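You operate a simulated robot arm through the tools that you are given. There is no shell and no other tool.

The job below is to be done with a simulated robot arm. You get a single attempt, and the scene is never put back.

TASK
Run tap 9 clear, plug the end basin, fill it to the yellow line, stand the purple-banded bottle in it.
Fine: plug it with the drain plug; run the tap clear before plugging, fill before the bottle goes in; tap off, no other tap run. Set down upright: what you pick out.

Only the result counts: the job must be done as asked and must still hold three seconds after the hand-in. Knocking over, shifting, dropping, spilling or breaking anything else fails it.

THE ROBOT
A 7-joint arm with a two-finger parallel gripper, fixed in place. Base frame: the origin is at the foot of the arm, x ahead of it, y to its left, z up. Readings come in mm, degrees, newtons and seconds.
With the tool pointing down near the work surface it reaches from about 240 to 680 mm from the base axis. Its first joint turns from -66.0 to 66.0 degrees. Payload 2.4 kg.
The tool frame sits at the grasp point between the pads (the TCP): z along the fingers, y along the line on which they close. The tips reach 30 mm beyond it. The gripper opens to 94 mm. The fingers are 28 mm wide and 10 mm thick; the gripper's body (50 by 96 mm) begins 55 mm behind the TCP.
Orientation is that of the tool frame in the base frame, as [roll, pitch, yaw] about the fixed x, y, z axes, in that order (R = Rz(yaw) Ry(pitch) Rx(roll)). With the fingers straight down and closing along the base's y, the tool's x points along the base's -x, its y along +y and its z along -z.

THE INTERFACE
- The arm moves only by the tool drive_tool. Its argument "deltas" is a list of rows, each a list of 3 entries, a list of its own where there are three numbers: the gripper command, from -1 (shut) to 1 (fully open), values between in proportion, then the shift along the tool's x, y, z in units of 200 mm (1.0 is 200 mm), then the turn, a rotation vector about the tool's x, y, z in units of 90 degrees (1.0 is 90 degrees). In form: [[grip, [dx, dy, dz], [wx, wy, wz]], ...]. A call has 1 to 20 rows; each row is the pose to reach, as a shift and turn from the pose commanded when the call began, along the tool's axes at that moment. A call with a number of a shift or a turn outside -1 to 1 is refused whole. Rows are played at 5 a second. More than 50 mm and 8.6 degrees between two rows, or a gripper value outside its range, and nothing of the call is played. Where a pose cannot be reached the arm comes as near as it can. A force on the tool above 40 N (or 10 N above the force at the start of the call, whichever is more), or a blocked arm, ends the call early, and 0.2 s more pass. The fingers move at their own pace (about 153 mm/s each) and stop on an object; they squeeze with about 22 N. The grip force told is the motor's: it shows also when the fingers shut on nothing. Time passes only in rows, and 0.2 s behind the last, so rows that repeat a pose let the fingers close. It gives the time, the measured TCP pose, the force on the tool (base axes), the opening and the grip force at its end, in the units of the frame above (readings bear some noise), with the torque about the TCP (base axes, N m) and any sound that the robot's microphone picked up.
- Cameras (640 x 400 px; columns grow to the right, rows downward): "scene" is fixed at [56.5, 507.4, 1416]; the picture's right is [-0.39, -0.92, 0.00], its down [-0.66, 0.28, -0.70] and it looks along [0.64, -0.27, -0.72] (base axes); focal length 275 px, centre (320, 200). "wrist" rides on the gripper at [76, 14, -103] in the tool frame; the picture's right is [-0.18, 0.98, 0.00], its down [-0.75, -0.14, -0.64] and it looks along [-0.63, -0.12, 0.77] (tool axes); focal length 243 px, centre (320, 200).
- camera(camera): a new picture of that camera. No time passes.
- probe_pixels(camera, pixels): for up to 12 pixels [column, row] of the newest picture of that camera ("zoom" is the newest enlarged one), the place [x, y, z] in the base frame of the surface seen there, good to about 2 mm, but the place of the scene camera against the robot may be out by one fixed shift of up to 12 mm in any direction. No time passes.
- inspect(camera, box): a new picture of the part [left, top, right, bottom] of that camera's present view, enlarged. No time passes.
- job_done(): hands the job in; it is judged then, once.

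Unless the task says otherwise, let go and move clear before handing in.

The tools are called as a command line: name --argument value ..., lists and objects as JSON in quotes. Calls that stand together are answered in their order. drive_tool: Moves the arm, as the interface text tells. Its arguments: {"type":"object","properties":{"deltas":{"type":"array","items":{"type":"array"}}},"required":["deltas"]} The other tools are called the same way: camera (camera) takes a picture; probe_pixels (camera, pixels) gives the place of the surface under pixels of a picture; inspect (camera, box) takes an enlarged picture of a part of a camera's view; job_done () hands the job in.

At the start:

```text
time_s: 0.0
eef_pos: [321.0, 60.0, 1137.8]
tcp_rot: [-180.0, 0.0, 179.9]
wrist_force: [0.2, -0.6, 0.6]
wrist_torque: [0.02, 0.05, -0.01]
finger_gap: 94.3
grip_force: 0.1
```

scene: 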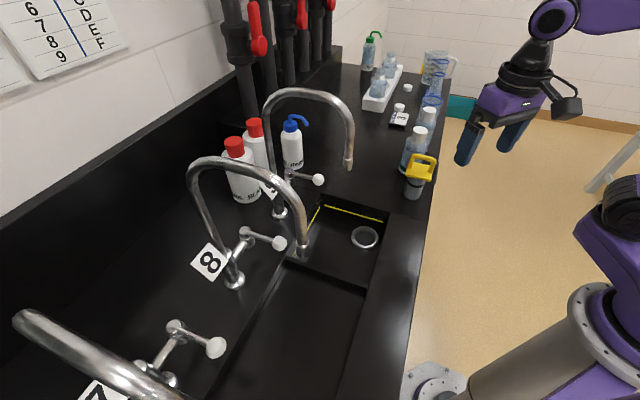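
wrist: 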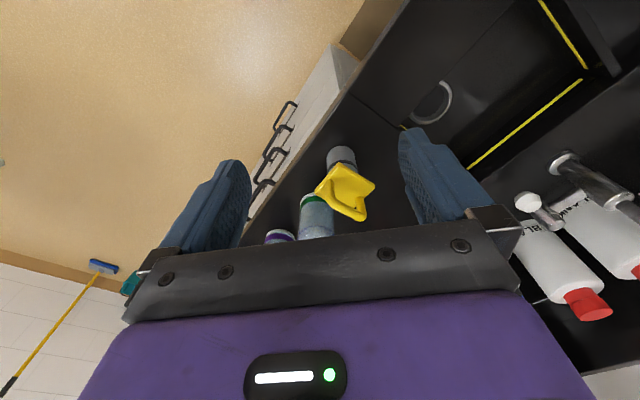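

The pictures show a bench with taps 7, 8 and probably 9 (the furthest, near 290,180), a basin with a yellow line and drain ring at (365,237), and several bottles. I'll look closer before moving.

inspect --camera "scene" --box '[220, 80, 460, 300]'

inspect --camera "scene" --box '[340, 20, 480, 210]'

inspect --camera "scene" --box '[0, 0, 360, 120]'

inspect --camera "wrist" --box '[220, 60, 640, 330]'

```text
1.82 times, centred on (340, 190) of scene
```

zoom: 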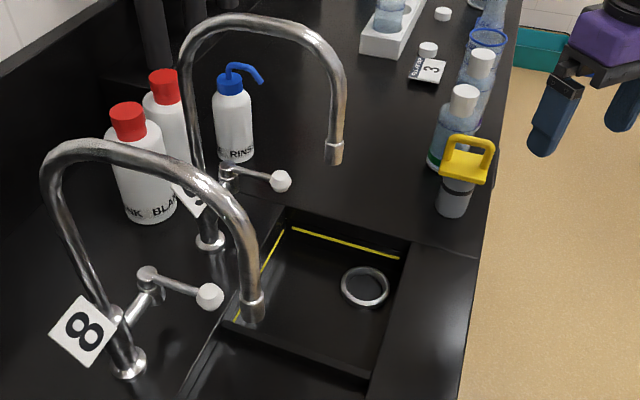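

```text
2.11 times, centred on (410, 115) of scene
```

zoom: 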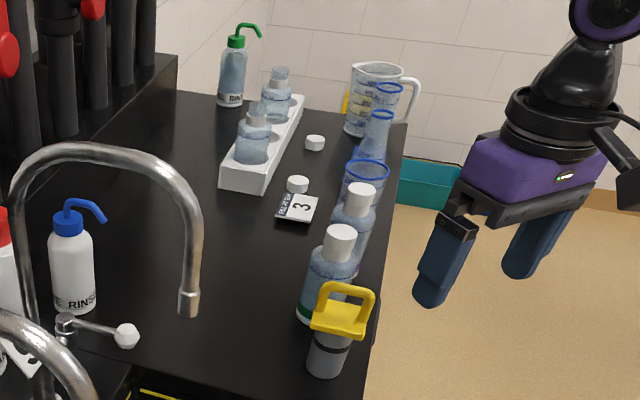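

```text
1.78 times, centred on (180, 60) of scene
```

zoom: 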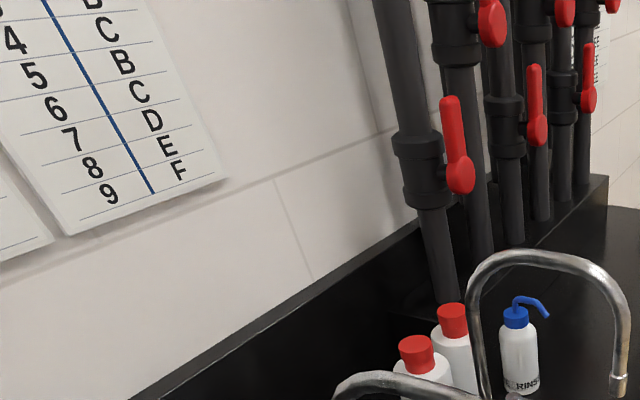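

```text
1.48 times, centred on (430, 195) of wrist
```

zoom: 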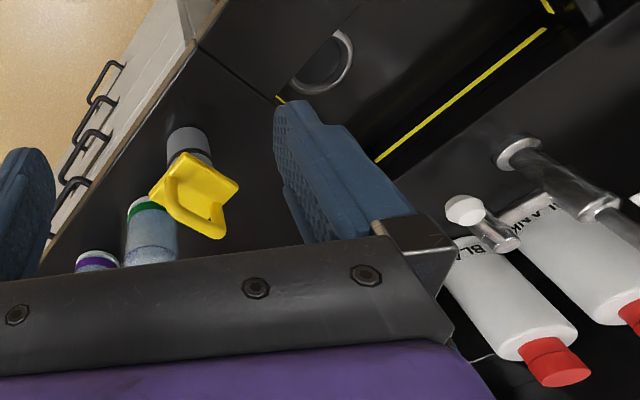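

The table on the wall pairs tap 9 with letter F. The yellow-handled plug stands at (415,178), with a green-banded and a purple-banded bottle behind it. I'll measure these places.

camera --camera "scene"

probe_pixels --camera "scene" --pixels '[[365, 237], [377, 237], [355, 215], [318, 180], [291, 180], [280, 213], [348, 165], [270, 110], [310, 90], [346, 110], [425, 160], [413, 195]]'

probe_pixels --camera "scene" --pixels '[[419, 134], [428, 112], [405, 165], [392, 216], [420, 230], [310, 270], [340, 278], [300, 258], [322, 212], [385, 221], [350, 260], [306, 218]]'

inspect --camera "scene" --box '[260, 160, 400, 290]'

inspect --camera "scene" --box '[380, 90, 460, 210]'

inspect --camera "scene" --box '[210, 0, 350, 100]'

```text
taken
```

scene: 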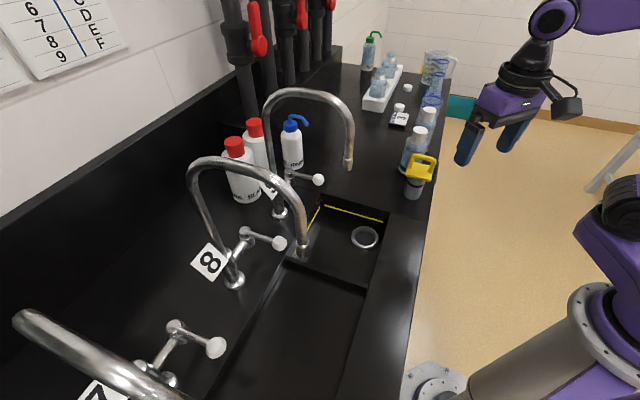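

```text
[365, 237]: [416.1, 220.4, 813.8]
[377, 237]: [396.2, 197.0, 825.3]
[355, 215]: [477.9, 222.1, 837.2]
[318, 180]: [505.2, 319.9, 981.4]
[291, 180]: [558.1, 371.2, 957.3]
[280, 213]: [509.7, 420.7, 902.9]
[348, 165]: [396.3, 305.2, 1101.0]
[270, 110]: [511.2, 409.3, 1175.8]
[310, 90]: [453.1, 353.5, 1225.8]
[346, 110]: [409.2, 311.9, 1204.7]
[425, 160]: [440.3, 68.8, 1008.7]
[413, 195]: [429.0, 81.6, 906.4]
```

```text
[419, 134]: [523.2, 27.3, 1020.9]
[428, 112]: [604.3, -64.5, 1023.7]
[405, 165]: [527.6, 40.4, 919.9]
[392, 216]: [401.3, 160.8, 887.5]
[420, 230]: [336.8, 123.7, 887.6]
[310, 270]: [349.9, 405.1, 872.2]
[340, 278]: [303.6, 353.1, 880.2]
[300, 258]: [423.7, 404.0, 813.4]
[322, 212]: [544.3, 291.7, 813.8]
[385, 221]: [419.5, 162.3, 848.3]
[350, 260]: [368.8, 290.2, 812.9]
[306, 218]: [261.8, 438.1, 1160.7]
```

```text
3.08 times, centred on (330, 225) of scene
```

zoom: 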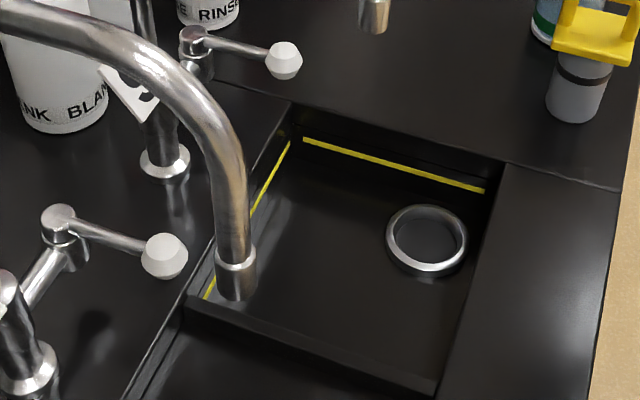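

```text
3.33 times, centred on (420, 150) of scene
```

zoom: 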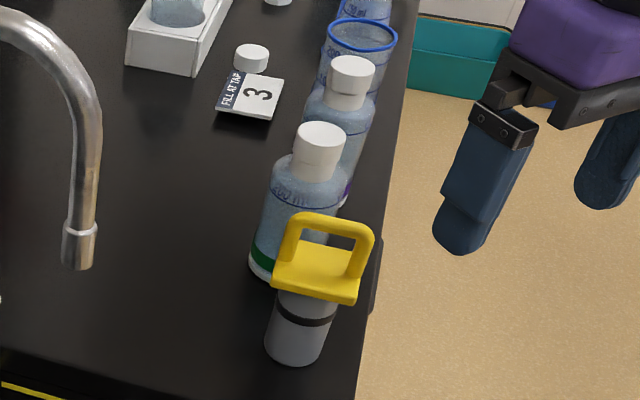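

```text
4.00 times, centred on (280, 50) of scene
```

zoom: 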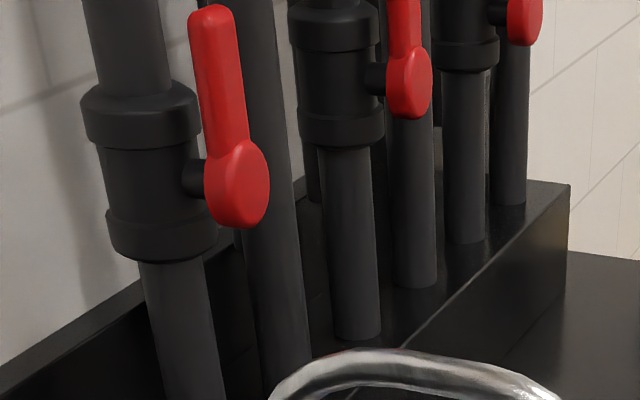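

The basin floor is at z≈814 and the bench at z≈888. Tap 9's lever knob is near (318,180) and its spout end near (348,165). I'll examine the lever and pivot geometry of taps 8 and 9 more closely.

inspect --camera "scene" --box '[250, 155, 340, 225]'

probe_pixels --camera "scene" --pixels '[[318, 180], [312, 179], [305, 177], [298, 176], [290, 173], [287, 178], [285, 185], [280, 185], [278, 195], [268, 190], [320, 178], [281, 212]]'

probe_pixels --camera "scene" --pixels '[[279, 243], [270, 240], [260, 237], [248, 232], [241, 244], [236, 254], [232, 268], [233, 280], [210, 262], [303, 245], [276, 240], [283, 247]]'

inspect --camera "scene" --box '[180, 150, 330, 300]'

inspect --camera "scene" --box '[0, 0, 140, 110]'

```text
5.71 times, centred on (295, 190) of scene
```

zoom: 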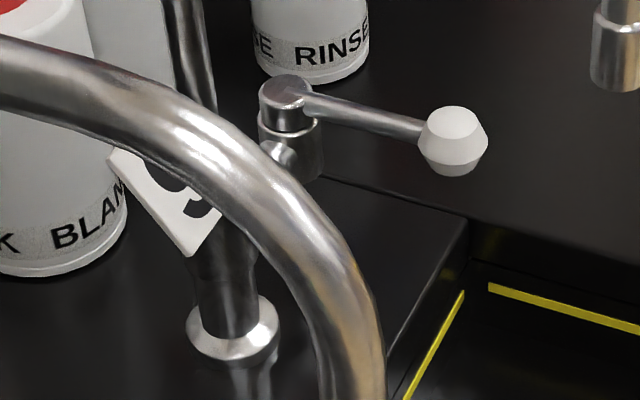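

```text
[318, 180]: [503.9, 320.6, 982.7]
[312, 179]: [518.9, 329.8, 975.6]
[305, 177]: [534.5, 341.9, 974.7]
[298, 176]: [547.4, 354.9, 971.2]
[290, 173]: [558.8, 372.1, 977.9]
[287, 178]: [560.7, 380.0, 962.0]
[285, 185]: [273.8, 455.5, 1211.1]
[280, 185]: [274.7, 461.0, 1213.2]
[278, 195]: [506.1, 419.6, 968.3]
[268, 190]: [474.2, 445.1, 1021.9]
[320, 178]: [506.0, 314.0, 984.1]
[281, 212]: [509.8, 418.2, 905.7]
```

```text
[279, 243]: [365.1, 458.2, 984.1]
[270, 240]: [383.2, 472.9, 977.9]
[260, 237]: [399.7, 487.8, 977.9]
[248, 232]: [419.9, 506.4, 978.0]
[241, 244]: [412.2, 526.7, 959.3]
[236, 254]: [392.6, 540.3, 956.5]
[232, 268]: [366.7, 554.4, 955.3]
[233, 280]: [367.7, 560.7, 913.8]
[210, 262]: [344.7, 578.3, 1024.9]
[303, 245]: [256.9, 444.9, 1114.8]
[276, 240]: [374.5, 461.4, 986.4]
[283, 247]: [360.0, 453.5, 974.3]
```

```text
2.67 times, centred on (255, 225) of scene
```

zoom: 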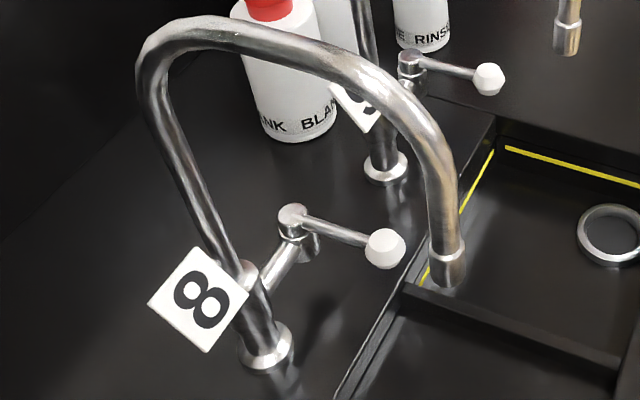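

```text
3.64 times, centred on (70, 55) of scene
```

zoom: 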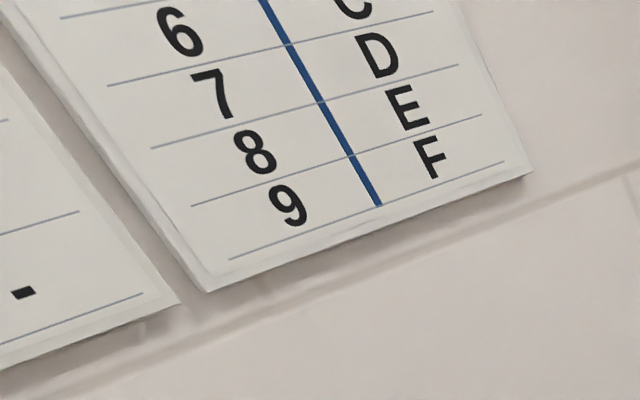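

Each tap has a vertical valve body with a horizontal lever turning about a vertical axis, and tap 9's plate confirms the number. I'll probe the same objects in the wrist picture to calibrate the scene camera, plus the bottles.

camera --camera "wrist"

probe_pixels --camera "wrist" --pixels '[[528, 202], [520, 200], [536, 200], [346, 190], [340, 158], [340, 150], [316, 215], [315, 201], [280, 240], [280, 232], [446, 97], [555, 212]]'

probe_pixels --camera "scene" --pixels '[[421, 167], [413, 168], [433, 165], [423, 157], [415, 178], [411, 196], [419, 131], [411, 150], [427, 110], [355, 245], [378, 240], [365, 228]]'

probe_pixels --camera "scene" --pixels '[[292, 150], [292, 125], [305, 122], [254, 130], [262, 155], [235, 145], [243, 180], [400, 115], [399, 106], [408, 88], [385, 90], [430, 105]]'

```text
taken
```

wrist: 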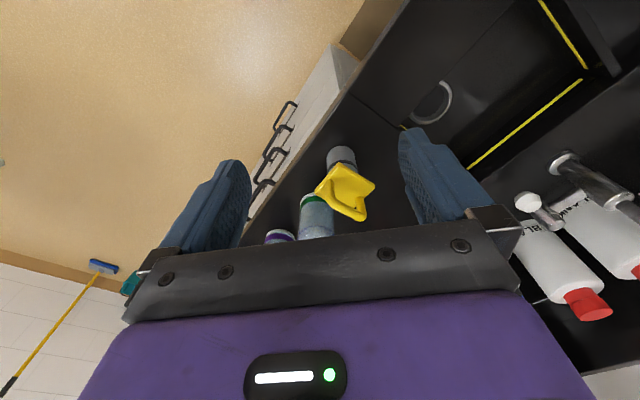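

```text
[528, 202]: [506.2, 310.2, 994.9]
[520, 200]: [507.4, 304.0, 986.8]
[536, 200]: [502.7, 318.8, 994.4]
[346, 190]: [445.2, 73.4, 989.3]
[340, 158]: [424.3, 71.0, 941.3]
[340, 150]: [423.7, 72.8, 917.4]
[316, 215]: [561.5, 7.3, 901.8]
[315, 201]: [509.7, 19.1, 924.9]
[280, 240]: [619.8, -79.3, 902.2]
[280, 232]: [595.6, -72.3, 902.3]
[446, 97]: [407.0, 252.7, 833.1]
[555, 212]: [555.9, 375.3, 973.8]
```

```text
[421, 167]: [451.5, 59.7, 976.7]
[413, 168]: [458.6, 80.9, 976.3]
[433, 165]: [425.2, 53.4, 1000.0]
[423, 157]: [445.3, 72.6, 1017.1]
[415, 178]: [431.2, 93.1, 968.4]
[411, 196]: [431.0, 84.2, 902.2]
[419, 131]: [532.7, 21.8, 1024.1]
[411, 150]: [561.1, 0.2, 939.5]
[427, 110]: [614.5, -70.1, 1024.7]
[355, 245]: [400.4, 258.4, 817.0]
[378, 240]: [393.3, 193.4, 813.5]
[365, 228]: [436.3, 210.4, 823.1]
```

```text
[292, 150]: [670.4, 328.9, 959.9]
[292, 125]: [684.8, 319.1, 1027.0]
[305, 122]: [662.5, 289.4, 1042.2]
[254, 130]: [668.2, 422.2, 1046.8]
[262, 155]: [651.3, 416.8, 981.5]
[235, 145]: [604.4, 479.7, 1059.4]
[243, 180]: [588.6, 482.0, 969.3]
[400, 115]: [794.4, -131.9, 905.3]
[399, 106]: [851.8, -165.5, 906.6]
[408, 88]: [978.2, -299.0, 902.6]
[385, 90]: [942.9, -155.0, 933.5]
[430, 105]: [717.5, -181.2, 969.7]
```

The wrist and scene readings of the knob agree to about 10 mm: wrist (506,310,995) against scene (504,320,983). I'll rise and move left for a closer wrist view of the basin and tap 9.

drive_tool --deltas '[[1, [0.03, 0.12, -0.15], [0, 0, 0]], [1, [0.06, 0.24, -0.3], [0, 0, 0]], [1, [0.1, 0.36, -0.45], [0, 0, 0]], [1, [0.1, 0.45, -0.56], [0, 0, 0]], [1, [0.1, 0.45, -0.56], [0, 0, 0]]]'

camera --camera "wrist"

camera --camera "scene"

```text
time_s: 1.2
eef_pos: [303.1, 151.0, 1250.6]
tcp_rot: [180.0, -0.1, -180.0]
wrist_force: [0.5, 0.7, 0.2]
wrist_torque: [-0.03, -0.01, 0.05]
finger_gap: 93.8
grip_force: 0.1
```

```text
taken
```

wrist: 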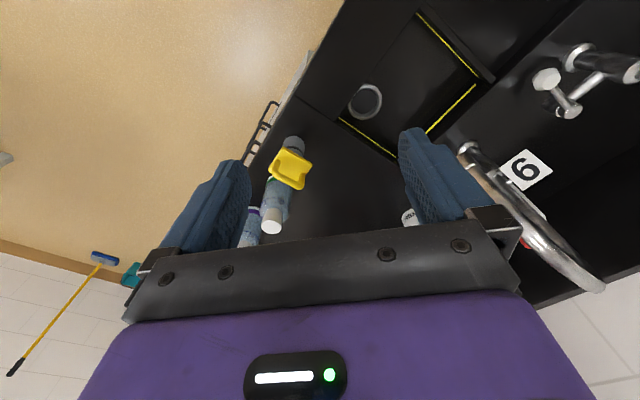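

```text
taken
```

scene: 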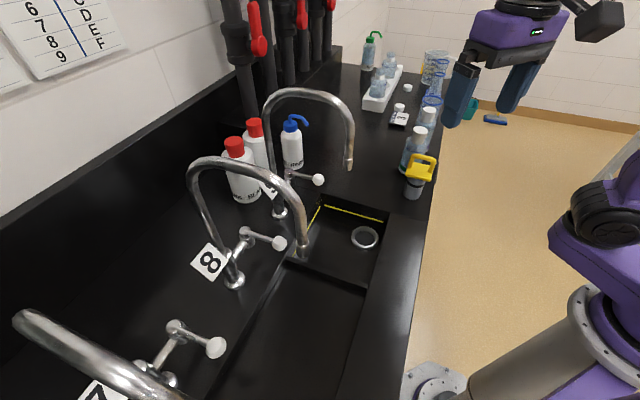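

The wrist view now shows the drain at (365,102), the plug at (290,165), and tap 9's arch. I'll probe these for calibration.

probe_pixels --camera "wrist" --pixels '[[365, 102], [353, 102], [378, 102], [365, 87], [365, 119], [272, 217], [250, 213], [290, 165], [466, 148], [545, 78], [408, 215], [525, 170]]'

inspect --camera "wrist" --box '[220, 60, 420, 260]'

inspect --camera "wrist" --box '[400, 0, 640, 300]'

```text
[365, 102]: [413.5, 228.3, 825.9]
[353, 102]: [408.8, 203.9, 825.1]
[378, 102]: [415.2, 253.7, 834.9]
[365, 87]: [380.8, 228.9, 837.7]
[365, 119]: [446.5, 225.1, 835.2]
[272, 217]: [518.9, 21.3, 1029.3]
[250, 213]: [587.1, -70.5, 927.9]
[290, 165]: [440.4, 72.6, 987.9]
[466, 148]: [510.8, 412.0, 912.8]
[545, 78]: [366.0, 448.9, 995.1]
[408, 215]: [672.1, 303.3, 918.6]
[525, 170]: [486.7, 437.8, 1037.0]
```

```text
2.00 times, centred on (320, 160) of wrist
```

zoom: 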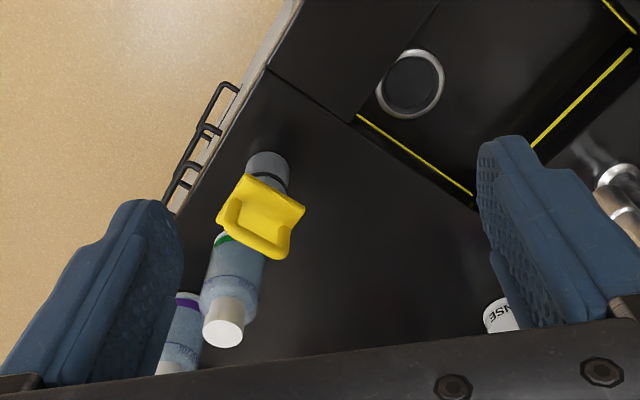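

```text
1.33 times, centred on (520, 150) of wrist
```

zoom: 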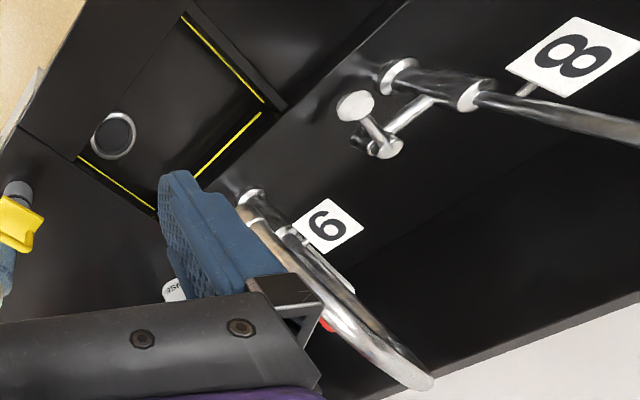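

The two cameras agree apart from about +12 mm in z, which the scene camera reads low. In the robot frame, knob 9 is at about (514,317,985), its pivot at (567,368), and the arch plane is 70 mm behind the lever. I'll turn the tool so the camera faces away from the arch and move closer.

drive_tool --deltas '[[0.3, [-0.07, 0.01, 0], [0, 0, -0.082]], [0.3, [-0.14, 0.02, 0], [0, 0, -0.164]], [0.3, [-0.21, 0.03, 0], [0, 0, -0.246]], [0.3, [-0.28, 0.04, 0], [0, 0, -0.328]], [0.3, [-0.35, 0.05, 0], [0, 0, -0.41]], [0.3, [-0.42, 0.06, 0], [0, 0, -0.492]], [0.3, [-0.49, 0.07, 0], [0, 0, -0.574]], [0.3, [-0.56, 0.08, 0], [0, 0, -0.656]], [0.3, [-0.63, 0.09, 0], [0, 0, -0.738]], [0.3, [-0.7, 0.1, 0], [0, 0, -0.82]], [0.3, [-0.7, 0.1, 0], [0, 0, -0.82]]]'

camera --camera "wrist"

camera --camera "scene"

```text
time_s: 3.6
eef_pos: [440.6, 172.0, 1250.2]
tcp_rot: [-180.0, 0.0, -106.2]
wrist_force: [-0.3, -0.5, -0.9]
wrist_torque: [0.01, -0.01, -0.01]
finger_gap: 61.1
grip_force: 0.0
```

```text
taken
```

wrist: 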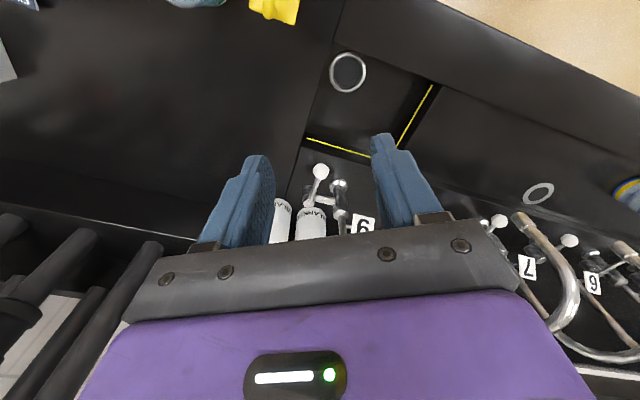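

```text
taken
```

scene: 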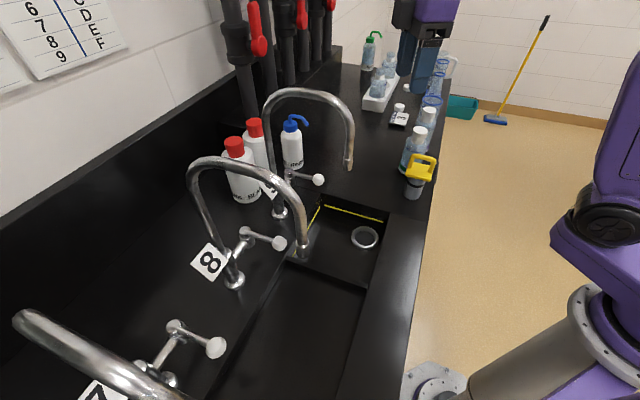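

The wrist view shows the lever knob at (320,170) between the fingers. I'll enlarge it to check the plates and the lever.

inspect --camera "wrist" --box '[260, 130, 400, 260]'

inspect --camera "wrist" --box '[460, 160, 640, 370]'

probe_pixels --camera "wrist" --pixels '[[320, 170], [312, 170], [329, 170], [316, 183], [313, 190], [308, 200], [340, 186], [362, 225], [346, 73], [333, 72], [360, 72], [346, 91]]'

```text
3.08 times, centred on (330, 195) of wrist
```

zoom: 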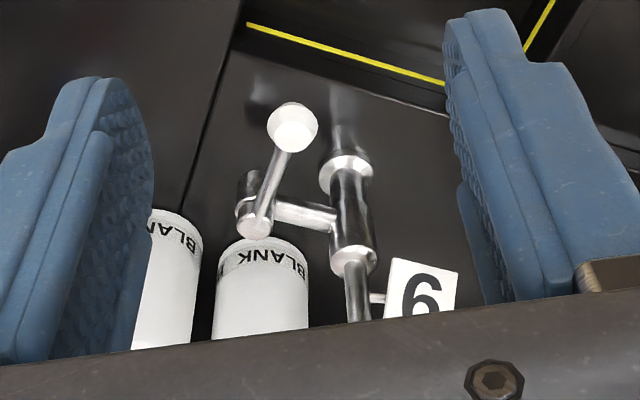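

```text
1.90 times, centred on (550, 265) of wrist
```

zoom: 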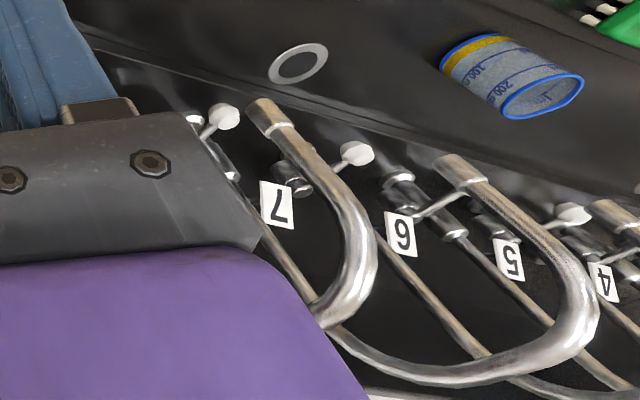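

```text
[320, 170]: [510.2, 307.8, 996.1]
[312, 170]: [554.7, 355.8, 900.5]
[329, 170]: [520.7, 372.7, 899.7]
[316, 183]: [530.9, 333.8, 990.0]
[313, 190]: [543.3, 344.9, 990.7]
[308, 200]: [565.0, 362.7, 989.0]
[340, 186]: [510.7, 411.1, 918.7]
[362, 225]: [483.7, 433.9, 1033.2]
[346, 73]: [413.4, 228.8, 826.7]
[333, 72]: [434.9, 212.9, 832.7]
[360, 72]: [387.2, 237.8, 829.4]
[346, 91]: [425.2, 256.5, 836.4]
```

The plates confirm this is tap 9. The knob centre is about (514,315,984) and the lever head (566,365,989). I'll tilt the tool 20° leaning away from the arch and come to a pre-grasp above the knob.

drive_tool --deltas '[[0.3, [-0.109, -0.045, 0.125], [-0.012, -0.043, 0]], [0.3, [-0.218, -0.09, 0.25], [-0.025, -0.085, 0]], [0.3, [-0.326, -0.134, 0.375], [-0.037, -0.128, 0]], [0.3, [-0.435, -0.179, 0.5], [-0.05, -0.171, 0]], [0.3, [-0.544, -0.224, 0.625], [-0.062, -0.2133, 0]], [0.3, [-0.544, -0.224, 0.625], [-0.062, -0.2133, 0]]]'

camera --camera "wrist"

camera --camera "scene"

```text
time_s: 5.0
eef_pos: [516.6, 261.2, 1123.7]
tcp_rot: [174.3, 19.2, -107.2]
wrist_force: [0.2, -0.6, -0.3]
wrist_torque: [0.01, 0.02, 0.01]
finger_gap: 61.0
grip_force: 0.1
```

```text
taken
```

wrist: 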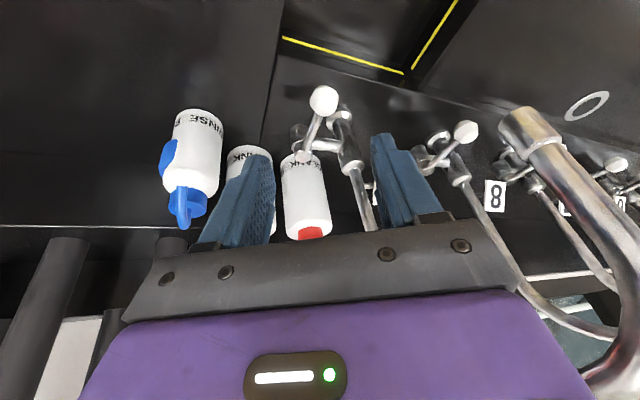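

```text
taken
```

scene: 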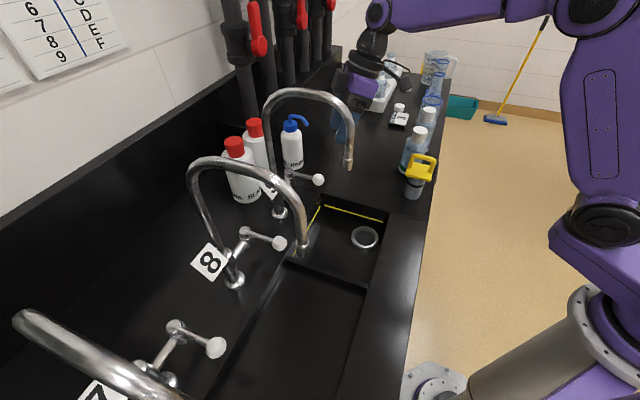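

The hand is behind tap 9's arch with clearance, and the knob is at (323,100). I'll refine the knob, lever and nearby bottle positions.

probe_pixels --camera "wrist" --pixels '[[323, 95], [323, 105], [315, 100], [331, 100], [314, 125], [306, 148], [303, 155], [190, 125], [198, 160], [305, 180], [250, 155], [525, 130]]'

inspect --camera "wrist" --box '[270, 70, 400, 180]'

inspect --camera "scene" --box '[250, 50, 400, 220]'

```text
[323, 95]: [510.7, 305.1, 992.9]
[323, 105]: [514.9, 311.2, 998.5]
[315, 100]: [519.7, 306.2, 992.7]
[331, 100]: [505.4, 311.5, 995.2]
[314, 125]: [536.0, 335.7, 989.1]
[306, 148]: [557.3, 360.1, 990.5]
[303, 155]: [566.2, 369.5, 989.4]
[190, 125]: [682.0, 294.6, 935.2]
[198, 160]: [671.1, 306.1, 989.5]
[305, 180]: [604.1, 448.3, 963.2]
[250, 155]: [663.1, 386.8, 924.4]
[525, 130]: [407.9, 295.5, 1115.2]
```

```text
3.64 times, centred on (335, 125) of wrist
```

zoom: 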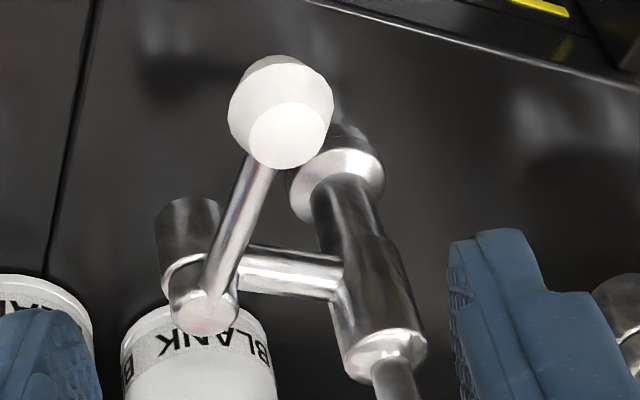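

```text
2.35 times, centred on (325, 135) of scene
```

zoom: 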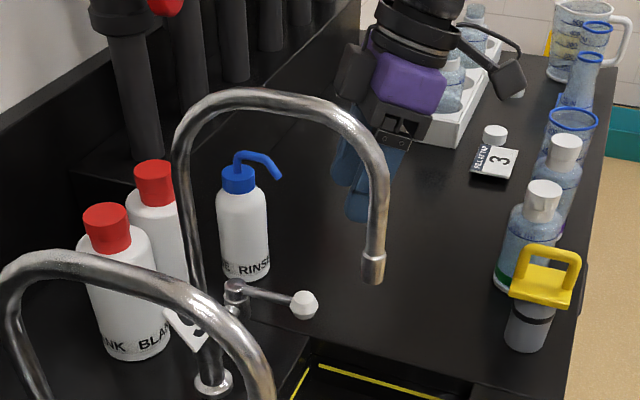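

The knob's flat top is at z≈998 and its centre near (513,311,985), so it lies between the open fingers. I'll advance along the tool axis and stop about 45 mm short to check alignment.

drive_tool --deltas '[[0.3, [0.001, 0.002, 0.2], [0, 0, 0]], [0.3, [0.002, 0.004, 0.36], [0, 0, 0]], [0.3, [0.003, 0.006, 0.5], [0, 0, 0]], [0.3, [0.003, 0.006, 0.5], [0, 0, 0]]]'

camera --camera "wrist"

camera --camera "scene"

```text
time_s: 6.0
eef_pos: [514.2, 296.7, 1030.8]
tcp_rot: [174.2, 19.3, -107.1]
wrist_force: [0.7, -0.9, -0.1]
wrist_torque: [0.02, -0.02, 0.0]
finger_gap: 60.8
grip_force: 0.1
```

```text
taken
```

wrist: 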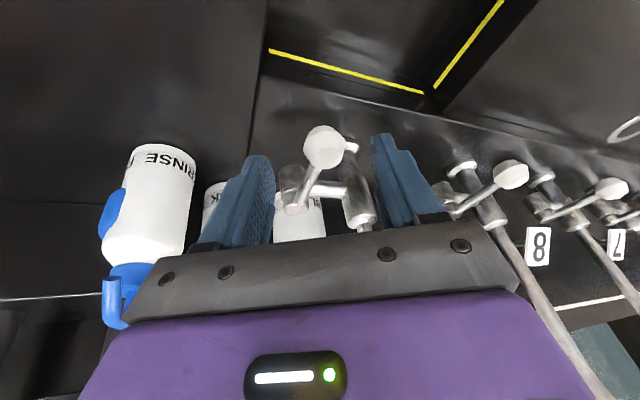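

```text
taken
```

scene: 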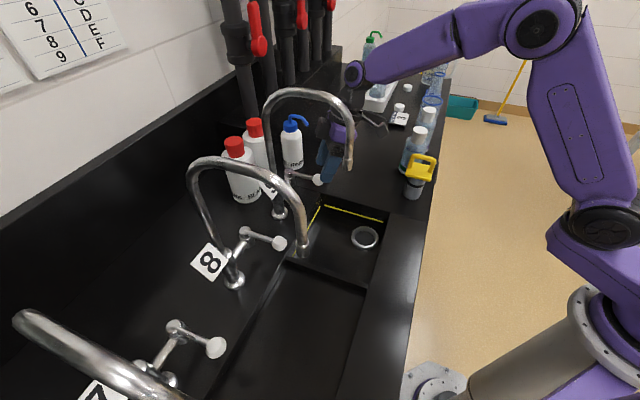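

The knob sits midway between the fingers at (323,148). I'll go the last 47 mm and narrow the fingers loosely around it.

drive_tool --deltas '[[0.3, [0.001, 0.002, 0.12], [0, 0, 0]], [0.3, [0.001, 0.002, 0.235], [0, 0, 0]], [0.0, [0.001, 0.002, 0.235], [0, 0, 0]], [-0.2, [0.001, 0.002, 0.235], [0, 0, 0]]]'

camera --camera "wrist"

inspect --camera "scene" --box '[250, 80, 400, 230]'

```text
time_s: 7.0
eef_pos: [514.3, 311.7, 984.6]
tcp_rot: [174.2, 19.2, -107.3]
wrist_force: [0.8, -0.2, -0.1]
wrist_torque: [-0.02, 0.0, 0.01]
finger_gap: 37.7
grip_force: 0.0
```

```text
taken
```

wrist: 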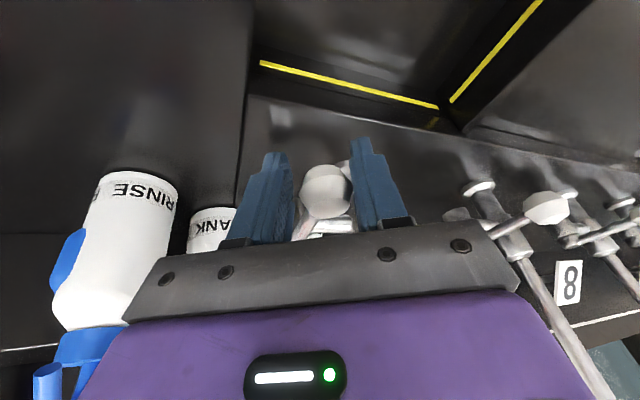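

```text
2.67 times, centred on (325, 155) of scene
```

zoom: 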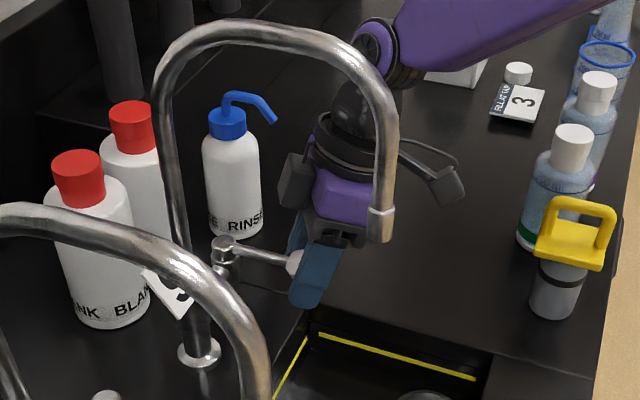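

The knob is cradled between the fingers. I'll push the lever about 15° away from the column, counter-clockwise from above, and watch force and sound.

drive_tool --deltas '[[-0.2, [0.011, -0.031, -0.007], [0, 0, 0]], [-0.2, [0.021, -0.062, -0.014], [0, 0, 0]], [-0.2, [0.032, -0.093, -0.021], [0, 0, 0]]]'

camera --camera "scene"

camera --camera "wrist"

```text
time_s: 7.8
eef_pos: [530.9, 299.3, 986.1]
tcp_rot: [174.2, 19.2, -107.3]
wrist_force: [0.0, 1.1, 0.1]
wrist_torque: [0.02, 0.01, -0.01]
finger_gap: 38.0
grip_force: 0.5
```

```text
taken
```

scene: 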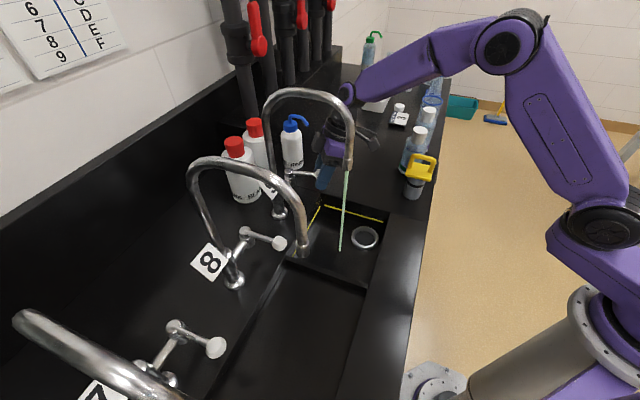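

```text
taken
```

wrist: 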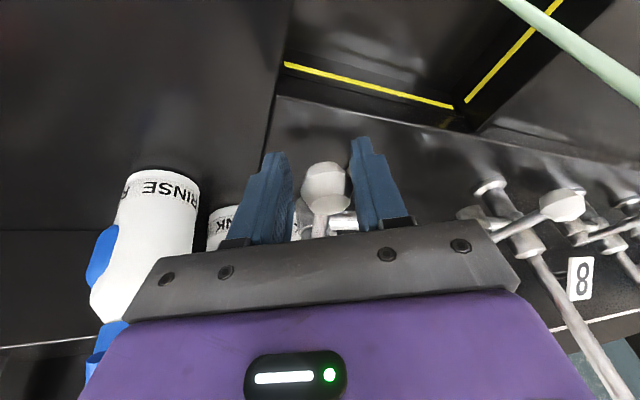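

The tap runs greenish water (stream from (348,170) to (340,248)). I'll open it a bit more and wait for it to run clear.

drive_tool --deltas '[[-0.2, [0.006, -0.048, -0.006], [0, 0, 0]], [-0.2, [0.012, -0.095, -0.012], [0, 0, 0]], [-0.2, [0.012, -0.095, -0.012], [0, 0, 0]], [-0.2, [0.012, -0.095, -0.012], [0, 0, 0]], [-0.2, [0.012, -0.095, -0.012], [0, 0, 0]], [-0.2, [0.012, -0.095, -0.012], [0, 0, 0]], [-0.2, [0.012, -0.095, -0.012], [0, 0, 0]], [-0.2, [0.012, -0.095, -0.012], [0, 0, 0]], [-0.2, [0.012, -0.095, -0.012], [0, 0, 0]], [-0.2, [0.012, -0.095, -0.012], [0, 0, 0]], [-0.2, [0.012, -0.095, -0.012], [0, 0, 0]], [-0.2, [0.012, -0.095, -0.012], [0, 0, 0]], [-0.2, [0.012, -0.095, -0.012], [0, 0, 0]], [-0.2, [0.012, -0.095, -0.012], [0, 0, 0]], [-0.2, [0.012, -0.095, -0.012], [0, 0, 0]]]'

inspect --camera "scene" --box '[270, 130, 410, 280]'

camera --camera "wrist"

```text
time_s: 11.0
eef_pos: [546.5, 291.6, 987.7]
tcp_rot: [174.1, 19.3, -107.2]
wrist_force: [0.4, 0.7, -0.1]
wrist_torque: [0.03, 0.01, -0.01]
finger_gap: 37.7
grip_force: 0.1
```

```text
2.67 times, centred on (340, 205) of scene
```

zoom: 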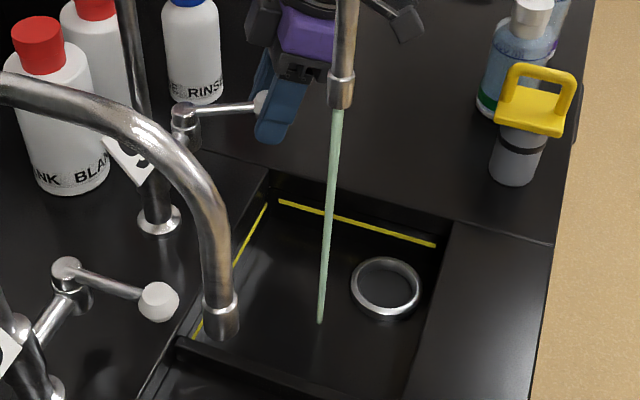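

```text
taken
```

wrist: 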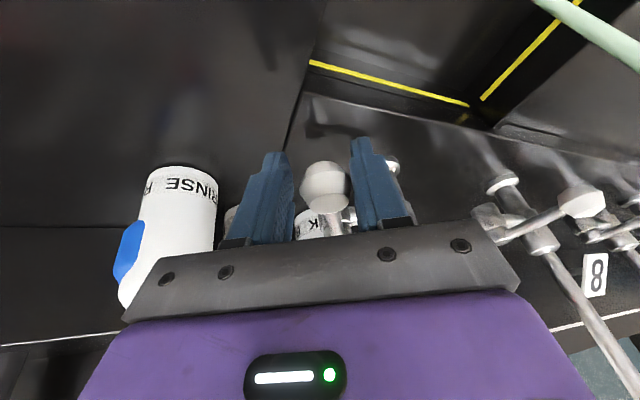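

The stream is wider but still green. I'll keep waiting.

drive_tool --deltas '[[-0.2, [0, 0, 0], [0, 0, 0]], [-0.2, [0, 0, 0], [0, 0, 0]], [-0.2, [0, 0, 0], [0, 0, 0]], [-0.2, [0, 0, 0], [0, 0, 0]], [-0.2, [0, 0, 0], [0, 0, 0]], [-0.2, [0, 0, 0], [0, 0, 0]], [-0.2, [0, 0, 0], [0, 0, 0]], [-0.2, [0, 0, 0], [0, 0, 0]], [-0.2, [0, 0, 0], [0, 0, 0]], [-0.2, [0, 0, 0], [0, 0, 0]], [-0.2, [0, 0, 0], [0, 0, 0]], [-0.2, [0, 0, 0], [0, 0, 0]], [-0.2, [0, 0, 0], [0, 0, 0]], [-0.2, [0, 0, 0], [0, 0, 0]], [-0.2, [0, 0, 0], [0, 0, 0]], [-0.2, [0, 0, 0], [0, 0, 0]], [-0.2, [0, 0, 0], [0, 0, 0]], [-0.2, [0, 0, 0], [0, 0, 0]], [-0.2, [0, 0, 0], [0, 0, 0]], [-0.2, [0, 0, 0], [0, 0, 0]]]'

inspect --camera "scene" --box '[270, 130, 410, 280]'

```text
time_s: 15.2
eef_pos: [547.2, 292.5, 988.7]
tcp_rot: [174.2, 19.1, -107.1]
wrist_force: [0.5, 0.3, -0.7]
wrist_torque: [-0.01, 0.0, 0.01]
finger_gap: 37.8
grip_force: 0.0
```

```text
2.67 times, centred on (340, 205) of scene
```

zoom: 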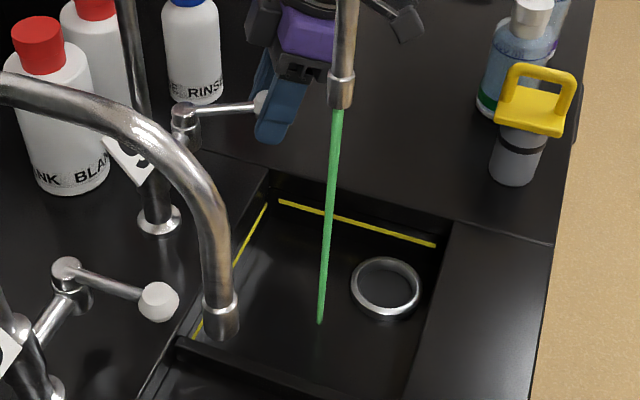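

The water has gone a stronger green, so it is far from clear. I'll open the lever another step and keep running.

drive_tool --deltas '[[-0.2, [-0.007, -0.05, 0.001], [0, 0, 0]], [-0.2, [-0.014, -0.1, 0.002], [0, 0, 0]], [-0.2, [-0.014, -0.1, 0.002], [0, 0, 0]], [-0.2, [-0.014, -0.1, 0.002], [0, 0, 0]], [-0.2, [-0.014, -0.1, 0.002], [0, 0, 0]], [-0.2, [-0.014, -0.1, 0.002], [0, 0, 0]], [-0.2, [-0.014, -0.1, 0.002], [0, 0, 0]], [-0.2, [-0.014, -0.1, 0.002], [0, 0, 0]], [-0.2, [-0.014, -0.1, 0.002], [0, 0, 0]], [-0.2, [-0.014, -0.1, 0.002], [0, 0, 0]], [-0.2, [-0.014, -0.1, 0.002], [0, 0, 0]], [-0.2, [-0.014, -0.1, 0.002], [0, 0, 0]], [-0.2, [-0.014, -0.1, 0.002], [0, 0, 0]], [-0.2, [-0.014, -0.1, 0.002], [0, 0, 0]], [-0.2, [-0.014, -0.1, 0.002], [0, 0, 0]], [-0.2, [-0.014, -0.1, 0.002], [0, 0, 0]], [-0.2, [-0.014, -0.1, 0.002], [0, 0, 0]], [-0.2, [-0.014, -0.1, 0.002], [0, 0, 0]], [-0.2, [-0.014, -0.1, 0.002], [0, 0, 0]], [-0.2, [-0.014, -0.1, 0.002], [0, 0, 0]]]'

inspect --camera "scene" --box '[270, 130, 410, 280]'

camera --camera "wrist"

```text
time_s: 19.4
eef_pos: [567.8, 289.2, 985.9]
tcp_rot: [174.2, 19.2, -107.1]
wrist_force: [0.6, 0.3, -0.3]
wrist_torque: [0.03, -0.01, -0.04]
finger_gap: 38.1
grip_force: 0.0
```

```text
2.67 times, centred on (340, 205) of scene
```

zoom: 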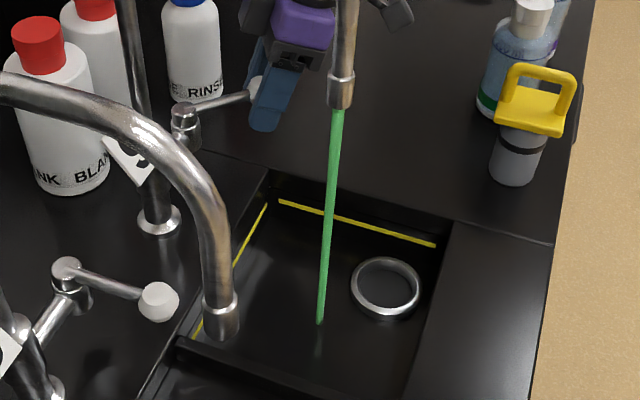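

```text
taken
```

wrist: 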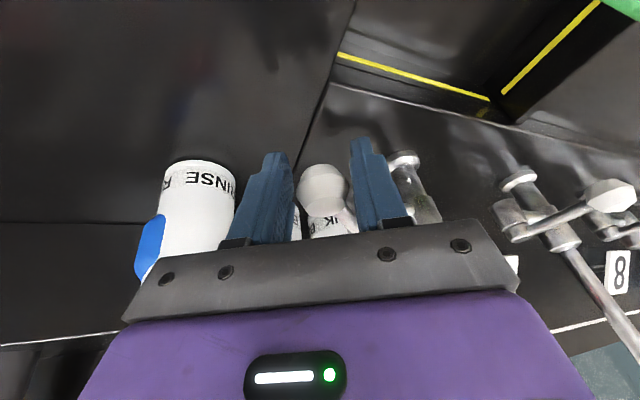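

It is still green and running wider. I'll wait on.

drive_tool --deltas '[[-0.2, [0, 0, 0], [0, 0, 0]], [-0.2, [0, 0, 0], [0, 0, 0]], [-0.2, [0, 0, 0], [0, 0, 0]], [-0.2, [0, 0, 0], [0, 0, 0]], [-0.2, [0, 0, 0], [0, 0, 0]], [-0.2, [0, 0, 0], [0, 0, 0]], [-0.2, [0, 0, 0], [0, 0, 0]], [-0.2, [0, 0, 0], [0, 0, 0]], [-0.2, [0, 0, 0], [0, 0, 0]], [-0.2, [0, 0, 0], [0, 0, 0]], [-0.2, [0, 0, 0], [0, 0, 0]], [-0.2, [0, 0, 0], [0, 0, 0]], [-0.2, [0, 0, 0], [0, 0, 0]], [-0.2, [0, 0, 0], [0, 0, 0]], [-0.2, [0, 0, 0], [0, 0, 0]], [-0.2, [0, 0, 0], [0, 0, 0]], [-0.2, [0, 0, 0], [0, 0, 0]], [-0.2, [0, 0, 0], [0, 0, 0]], [-0.2, [0, 0, 0], [0, 0, 0]], [-0.2, [0, 0, 0], [0, 0, 0]]]'

inspect --camera "scene" --box '[270, 130, 410, 280]'

```text
time_s: 23.6
eef_pos: [568.5, 289.3, 985.7]
tcp_rot: [174.2, 19.2, -107.2]
wrist_force: [-0.9, 0.6, -0.4]
wrist_torque: [-0.02, 0.01, 0.01]
finger_gap: 37.8
grip_force: 0.0
```

```text
2.67 times, centred on (340, 205) of scene
```

zoom: 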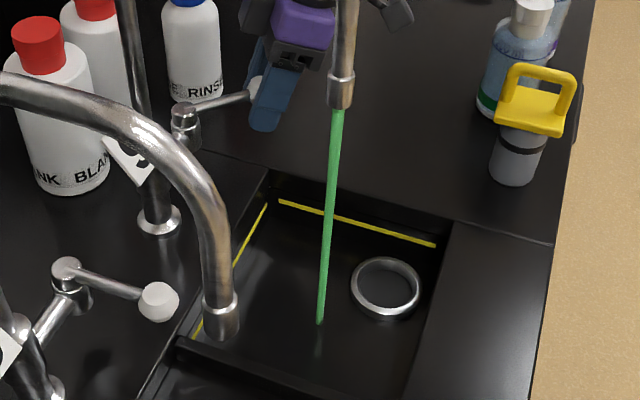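

Still green. I'll wait longer.

drive_tool --deltas '[[-0.2, [0, 0, 0], [0, 0, 0]], [-0.2, [0, 0, 0], [0, 0, 0]], [-0.2, [0, 0, 0], [0, 0, 0]], [-0.2, [0, 0, 0], [0, 0, 0]], [-0.2, [0, 0, 0], [0, 0, 0]], [-0.2, [0, 0, 0], [0, 0, 0]], [-0.2, [0, 0, 0], [0, 0, 0]], [-0.2, [0, 0, 0], [0, 0, 0]], [-0.2, [0, 0, 0], [0, 0, 0]], [-0.2, [0, 0, 0], [0, 0, 0]], [-0.2, [0, 0, 0], [0, 0, 0]], [-0.2, [0, 0, 0], [0, 0, 0]], [-0.2, [0, 0, 0], [0, 0, 0]], [-0.2, [0, 0, 0], [0, 0, 0]], [-0.2, [0, 0, 0], [0, 0, 0]], [-0.2, [0, 0, 0], [0, 0, 0]], [-0.2, [0, 0, 0], [0, 0, 0]], [-0.2, [0, 0, 0], [0, 0, 0]], [-0.2, [0, 0, 0], [0, 0, 0]], [-0.2, [0, 0, 0], [0, 0, 0]]]'

inspect --camera "scene" --box '[270, 130, 410, 280]'

```text
time_s: 27.8
eef_pos: [567.8, 289.9, 985.0]
tcp_rot: [174.2, 19.2, -107.2]
wrist_force: [0.0, 0.3, -0.4]
wrist_torque: [0.01, 0.0, 0.02]
finger_gap: 37.6
grip_force: 0.0
```

```text
2.67 times, centred on (340, 205) of scene
```

zoom: 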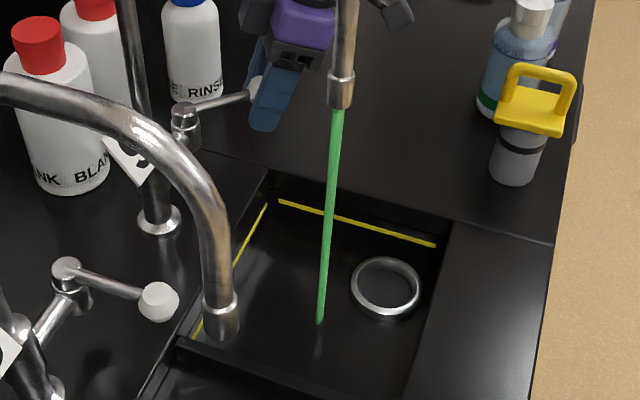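

The colour came on at about 15 s and has held steady, which looks like a slug passing through. I'll keep running.

drive_tool --deltas '[[-0.2, [0, 0, 0], [0, 0, 0]], [-0.2, [0, 0, 0], [0, 0, 0]], [-0.2, [0, 0, 0], [0, 0, 0]], [-0.2, [0, 0, 0], [0, 0, 0]], [-0.2, [0, 0, 0], [0, 0, 0]], [-0.2, [0, 0, 0], [0, 0, 0]], [-0.2, [0, 0, 0], [0, 0, 0]], [-0.2, [0, 0, 0], [0, 0, 0]], [-0.2, [0, 0, 0], [0, 0, 0]], [-0.2, [0, 0, 0], [0, 0, 0]], [-0.2, [0, 0, 0], [0, 0, 0]], [-0.2, [0, 0, 0], [0, 0, 0]], [-0.2, [0, 0, 0], [0, 0, 0]], [-0.2, [0, 0, 0], [0, 0, 0]], [-0.2, [0, 0, 0], [0, 0, 0]], [-0.2, [0, 0, 0], [0, 0, 0]], [-0.2, [0, 0, 0], [0, 0, 0]], [-0.2, [0, 0, 0], [0, 0, 0]], [-0.2, [0, 0, 0], [0, 0, 0]], [-0.2, [0, 0, 0], [0, 0, 0]]]'

inspect --camera "scene" --box '[270, 130, 410, 280]'

camera --camera "scene"

```text
time_s: 32.0
eef_pos: [568.2, 289.6, 985.7]
tcp_rot: [174.2, 19.2, -107.2]
wrist_force: [0.1, -0.5, -0.2]
wrist_torque: [-0.03, -0.04, -0.01]
finger_gap: 37.6
grip_force: 0.1
```

```text
2.67 times, centred on (340, 205) of scene
```

zoom: 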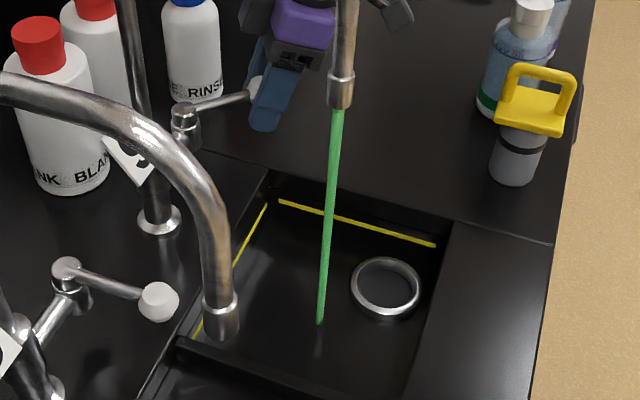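

```text
taken
```

scene: 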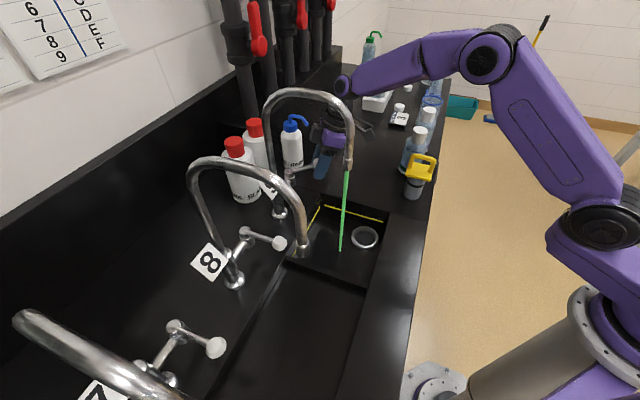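

It is still green after 24 s. The tap can keep running while I check whether the wall charts say something about it, so I'll probe where they are.

probe_pixels --camera "scene" --pixels '[[60, 40], [90, 45], [45, 75], [120, 40], [10, 75], [30, 90], [5, 60], [240, 60], [255, 45], [300, 15], [330, 5], [348, 160]]'

inspect --camera "scene" --box '[0, 0, 60, 110]'

inspect --camera "scene" --box '[225, 0, 345, 70]'

```text
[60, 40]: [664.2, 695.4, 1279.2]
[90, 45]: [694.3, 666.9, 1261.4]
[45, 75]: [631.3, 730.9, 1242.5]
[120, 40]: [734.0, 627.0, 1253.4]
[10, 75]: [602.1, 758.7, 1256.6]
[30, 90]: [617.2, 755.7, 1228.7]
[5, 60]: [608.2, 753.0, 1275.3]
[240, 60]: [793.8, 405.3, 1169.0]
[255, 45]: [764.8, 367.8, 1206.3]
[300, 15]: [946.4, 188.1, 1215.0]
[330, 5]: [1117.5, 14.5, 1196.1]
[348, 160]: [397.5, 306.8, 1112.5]
```

```text
3.64 times, centred on (30, 55) of scene
```

zoom: 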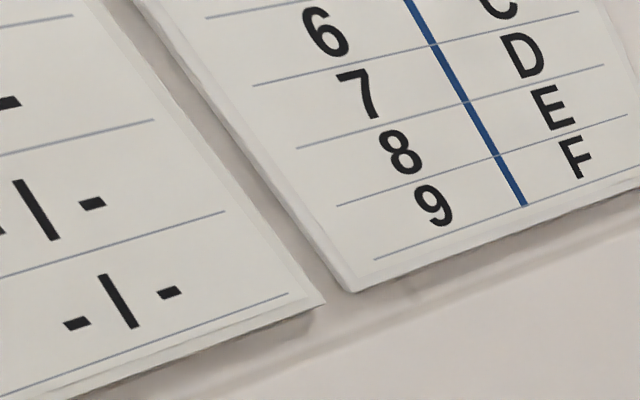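

```text
5.33 times, centred on (285, 35) of scene
```

zoom: 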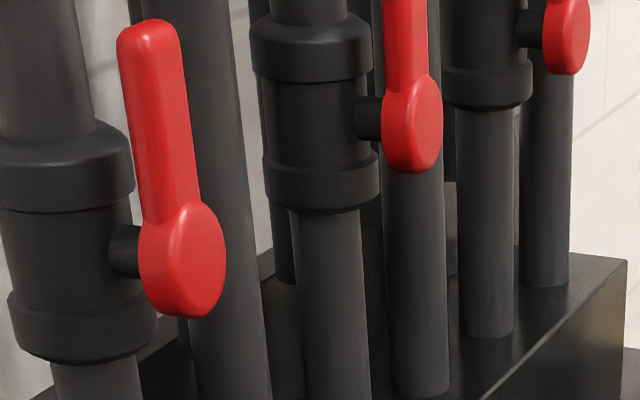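

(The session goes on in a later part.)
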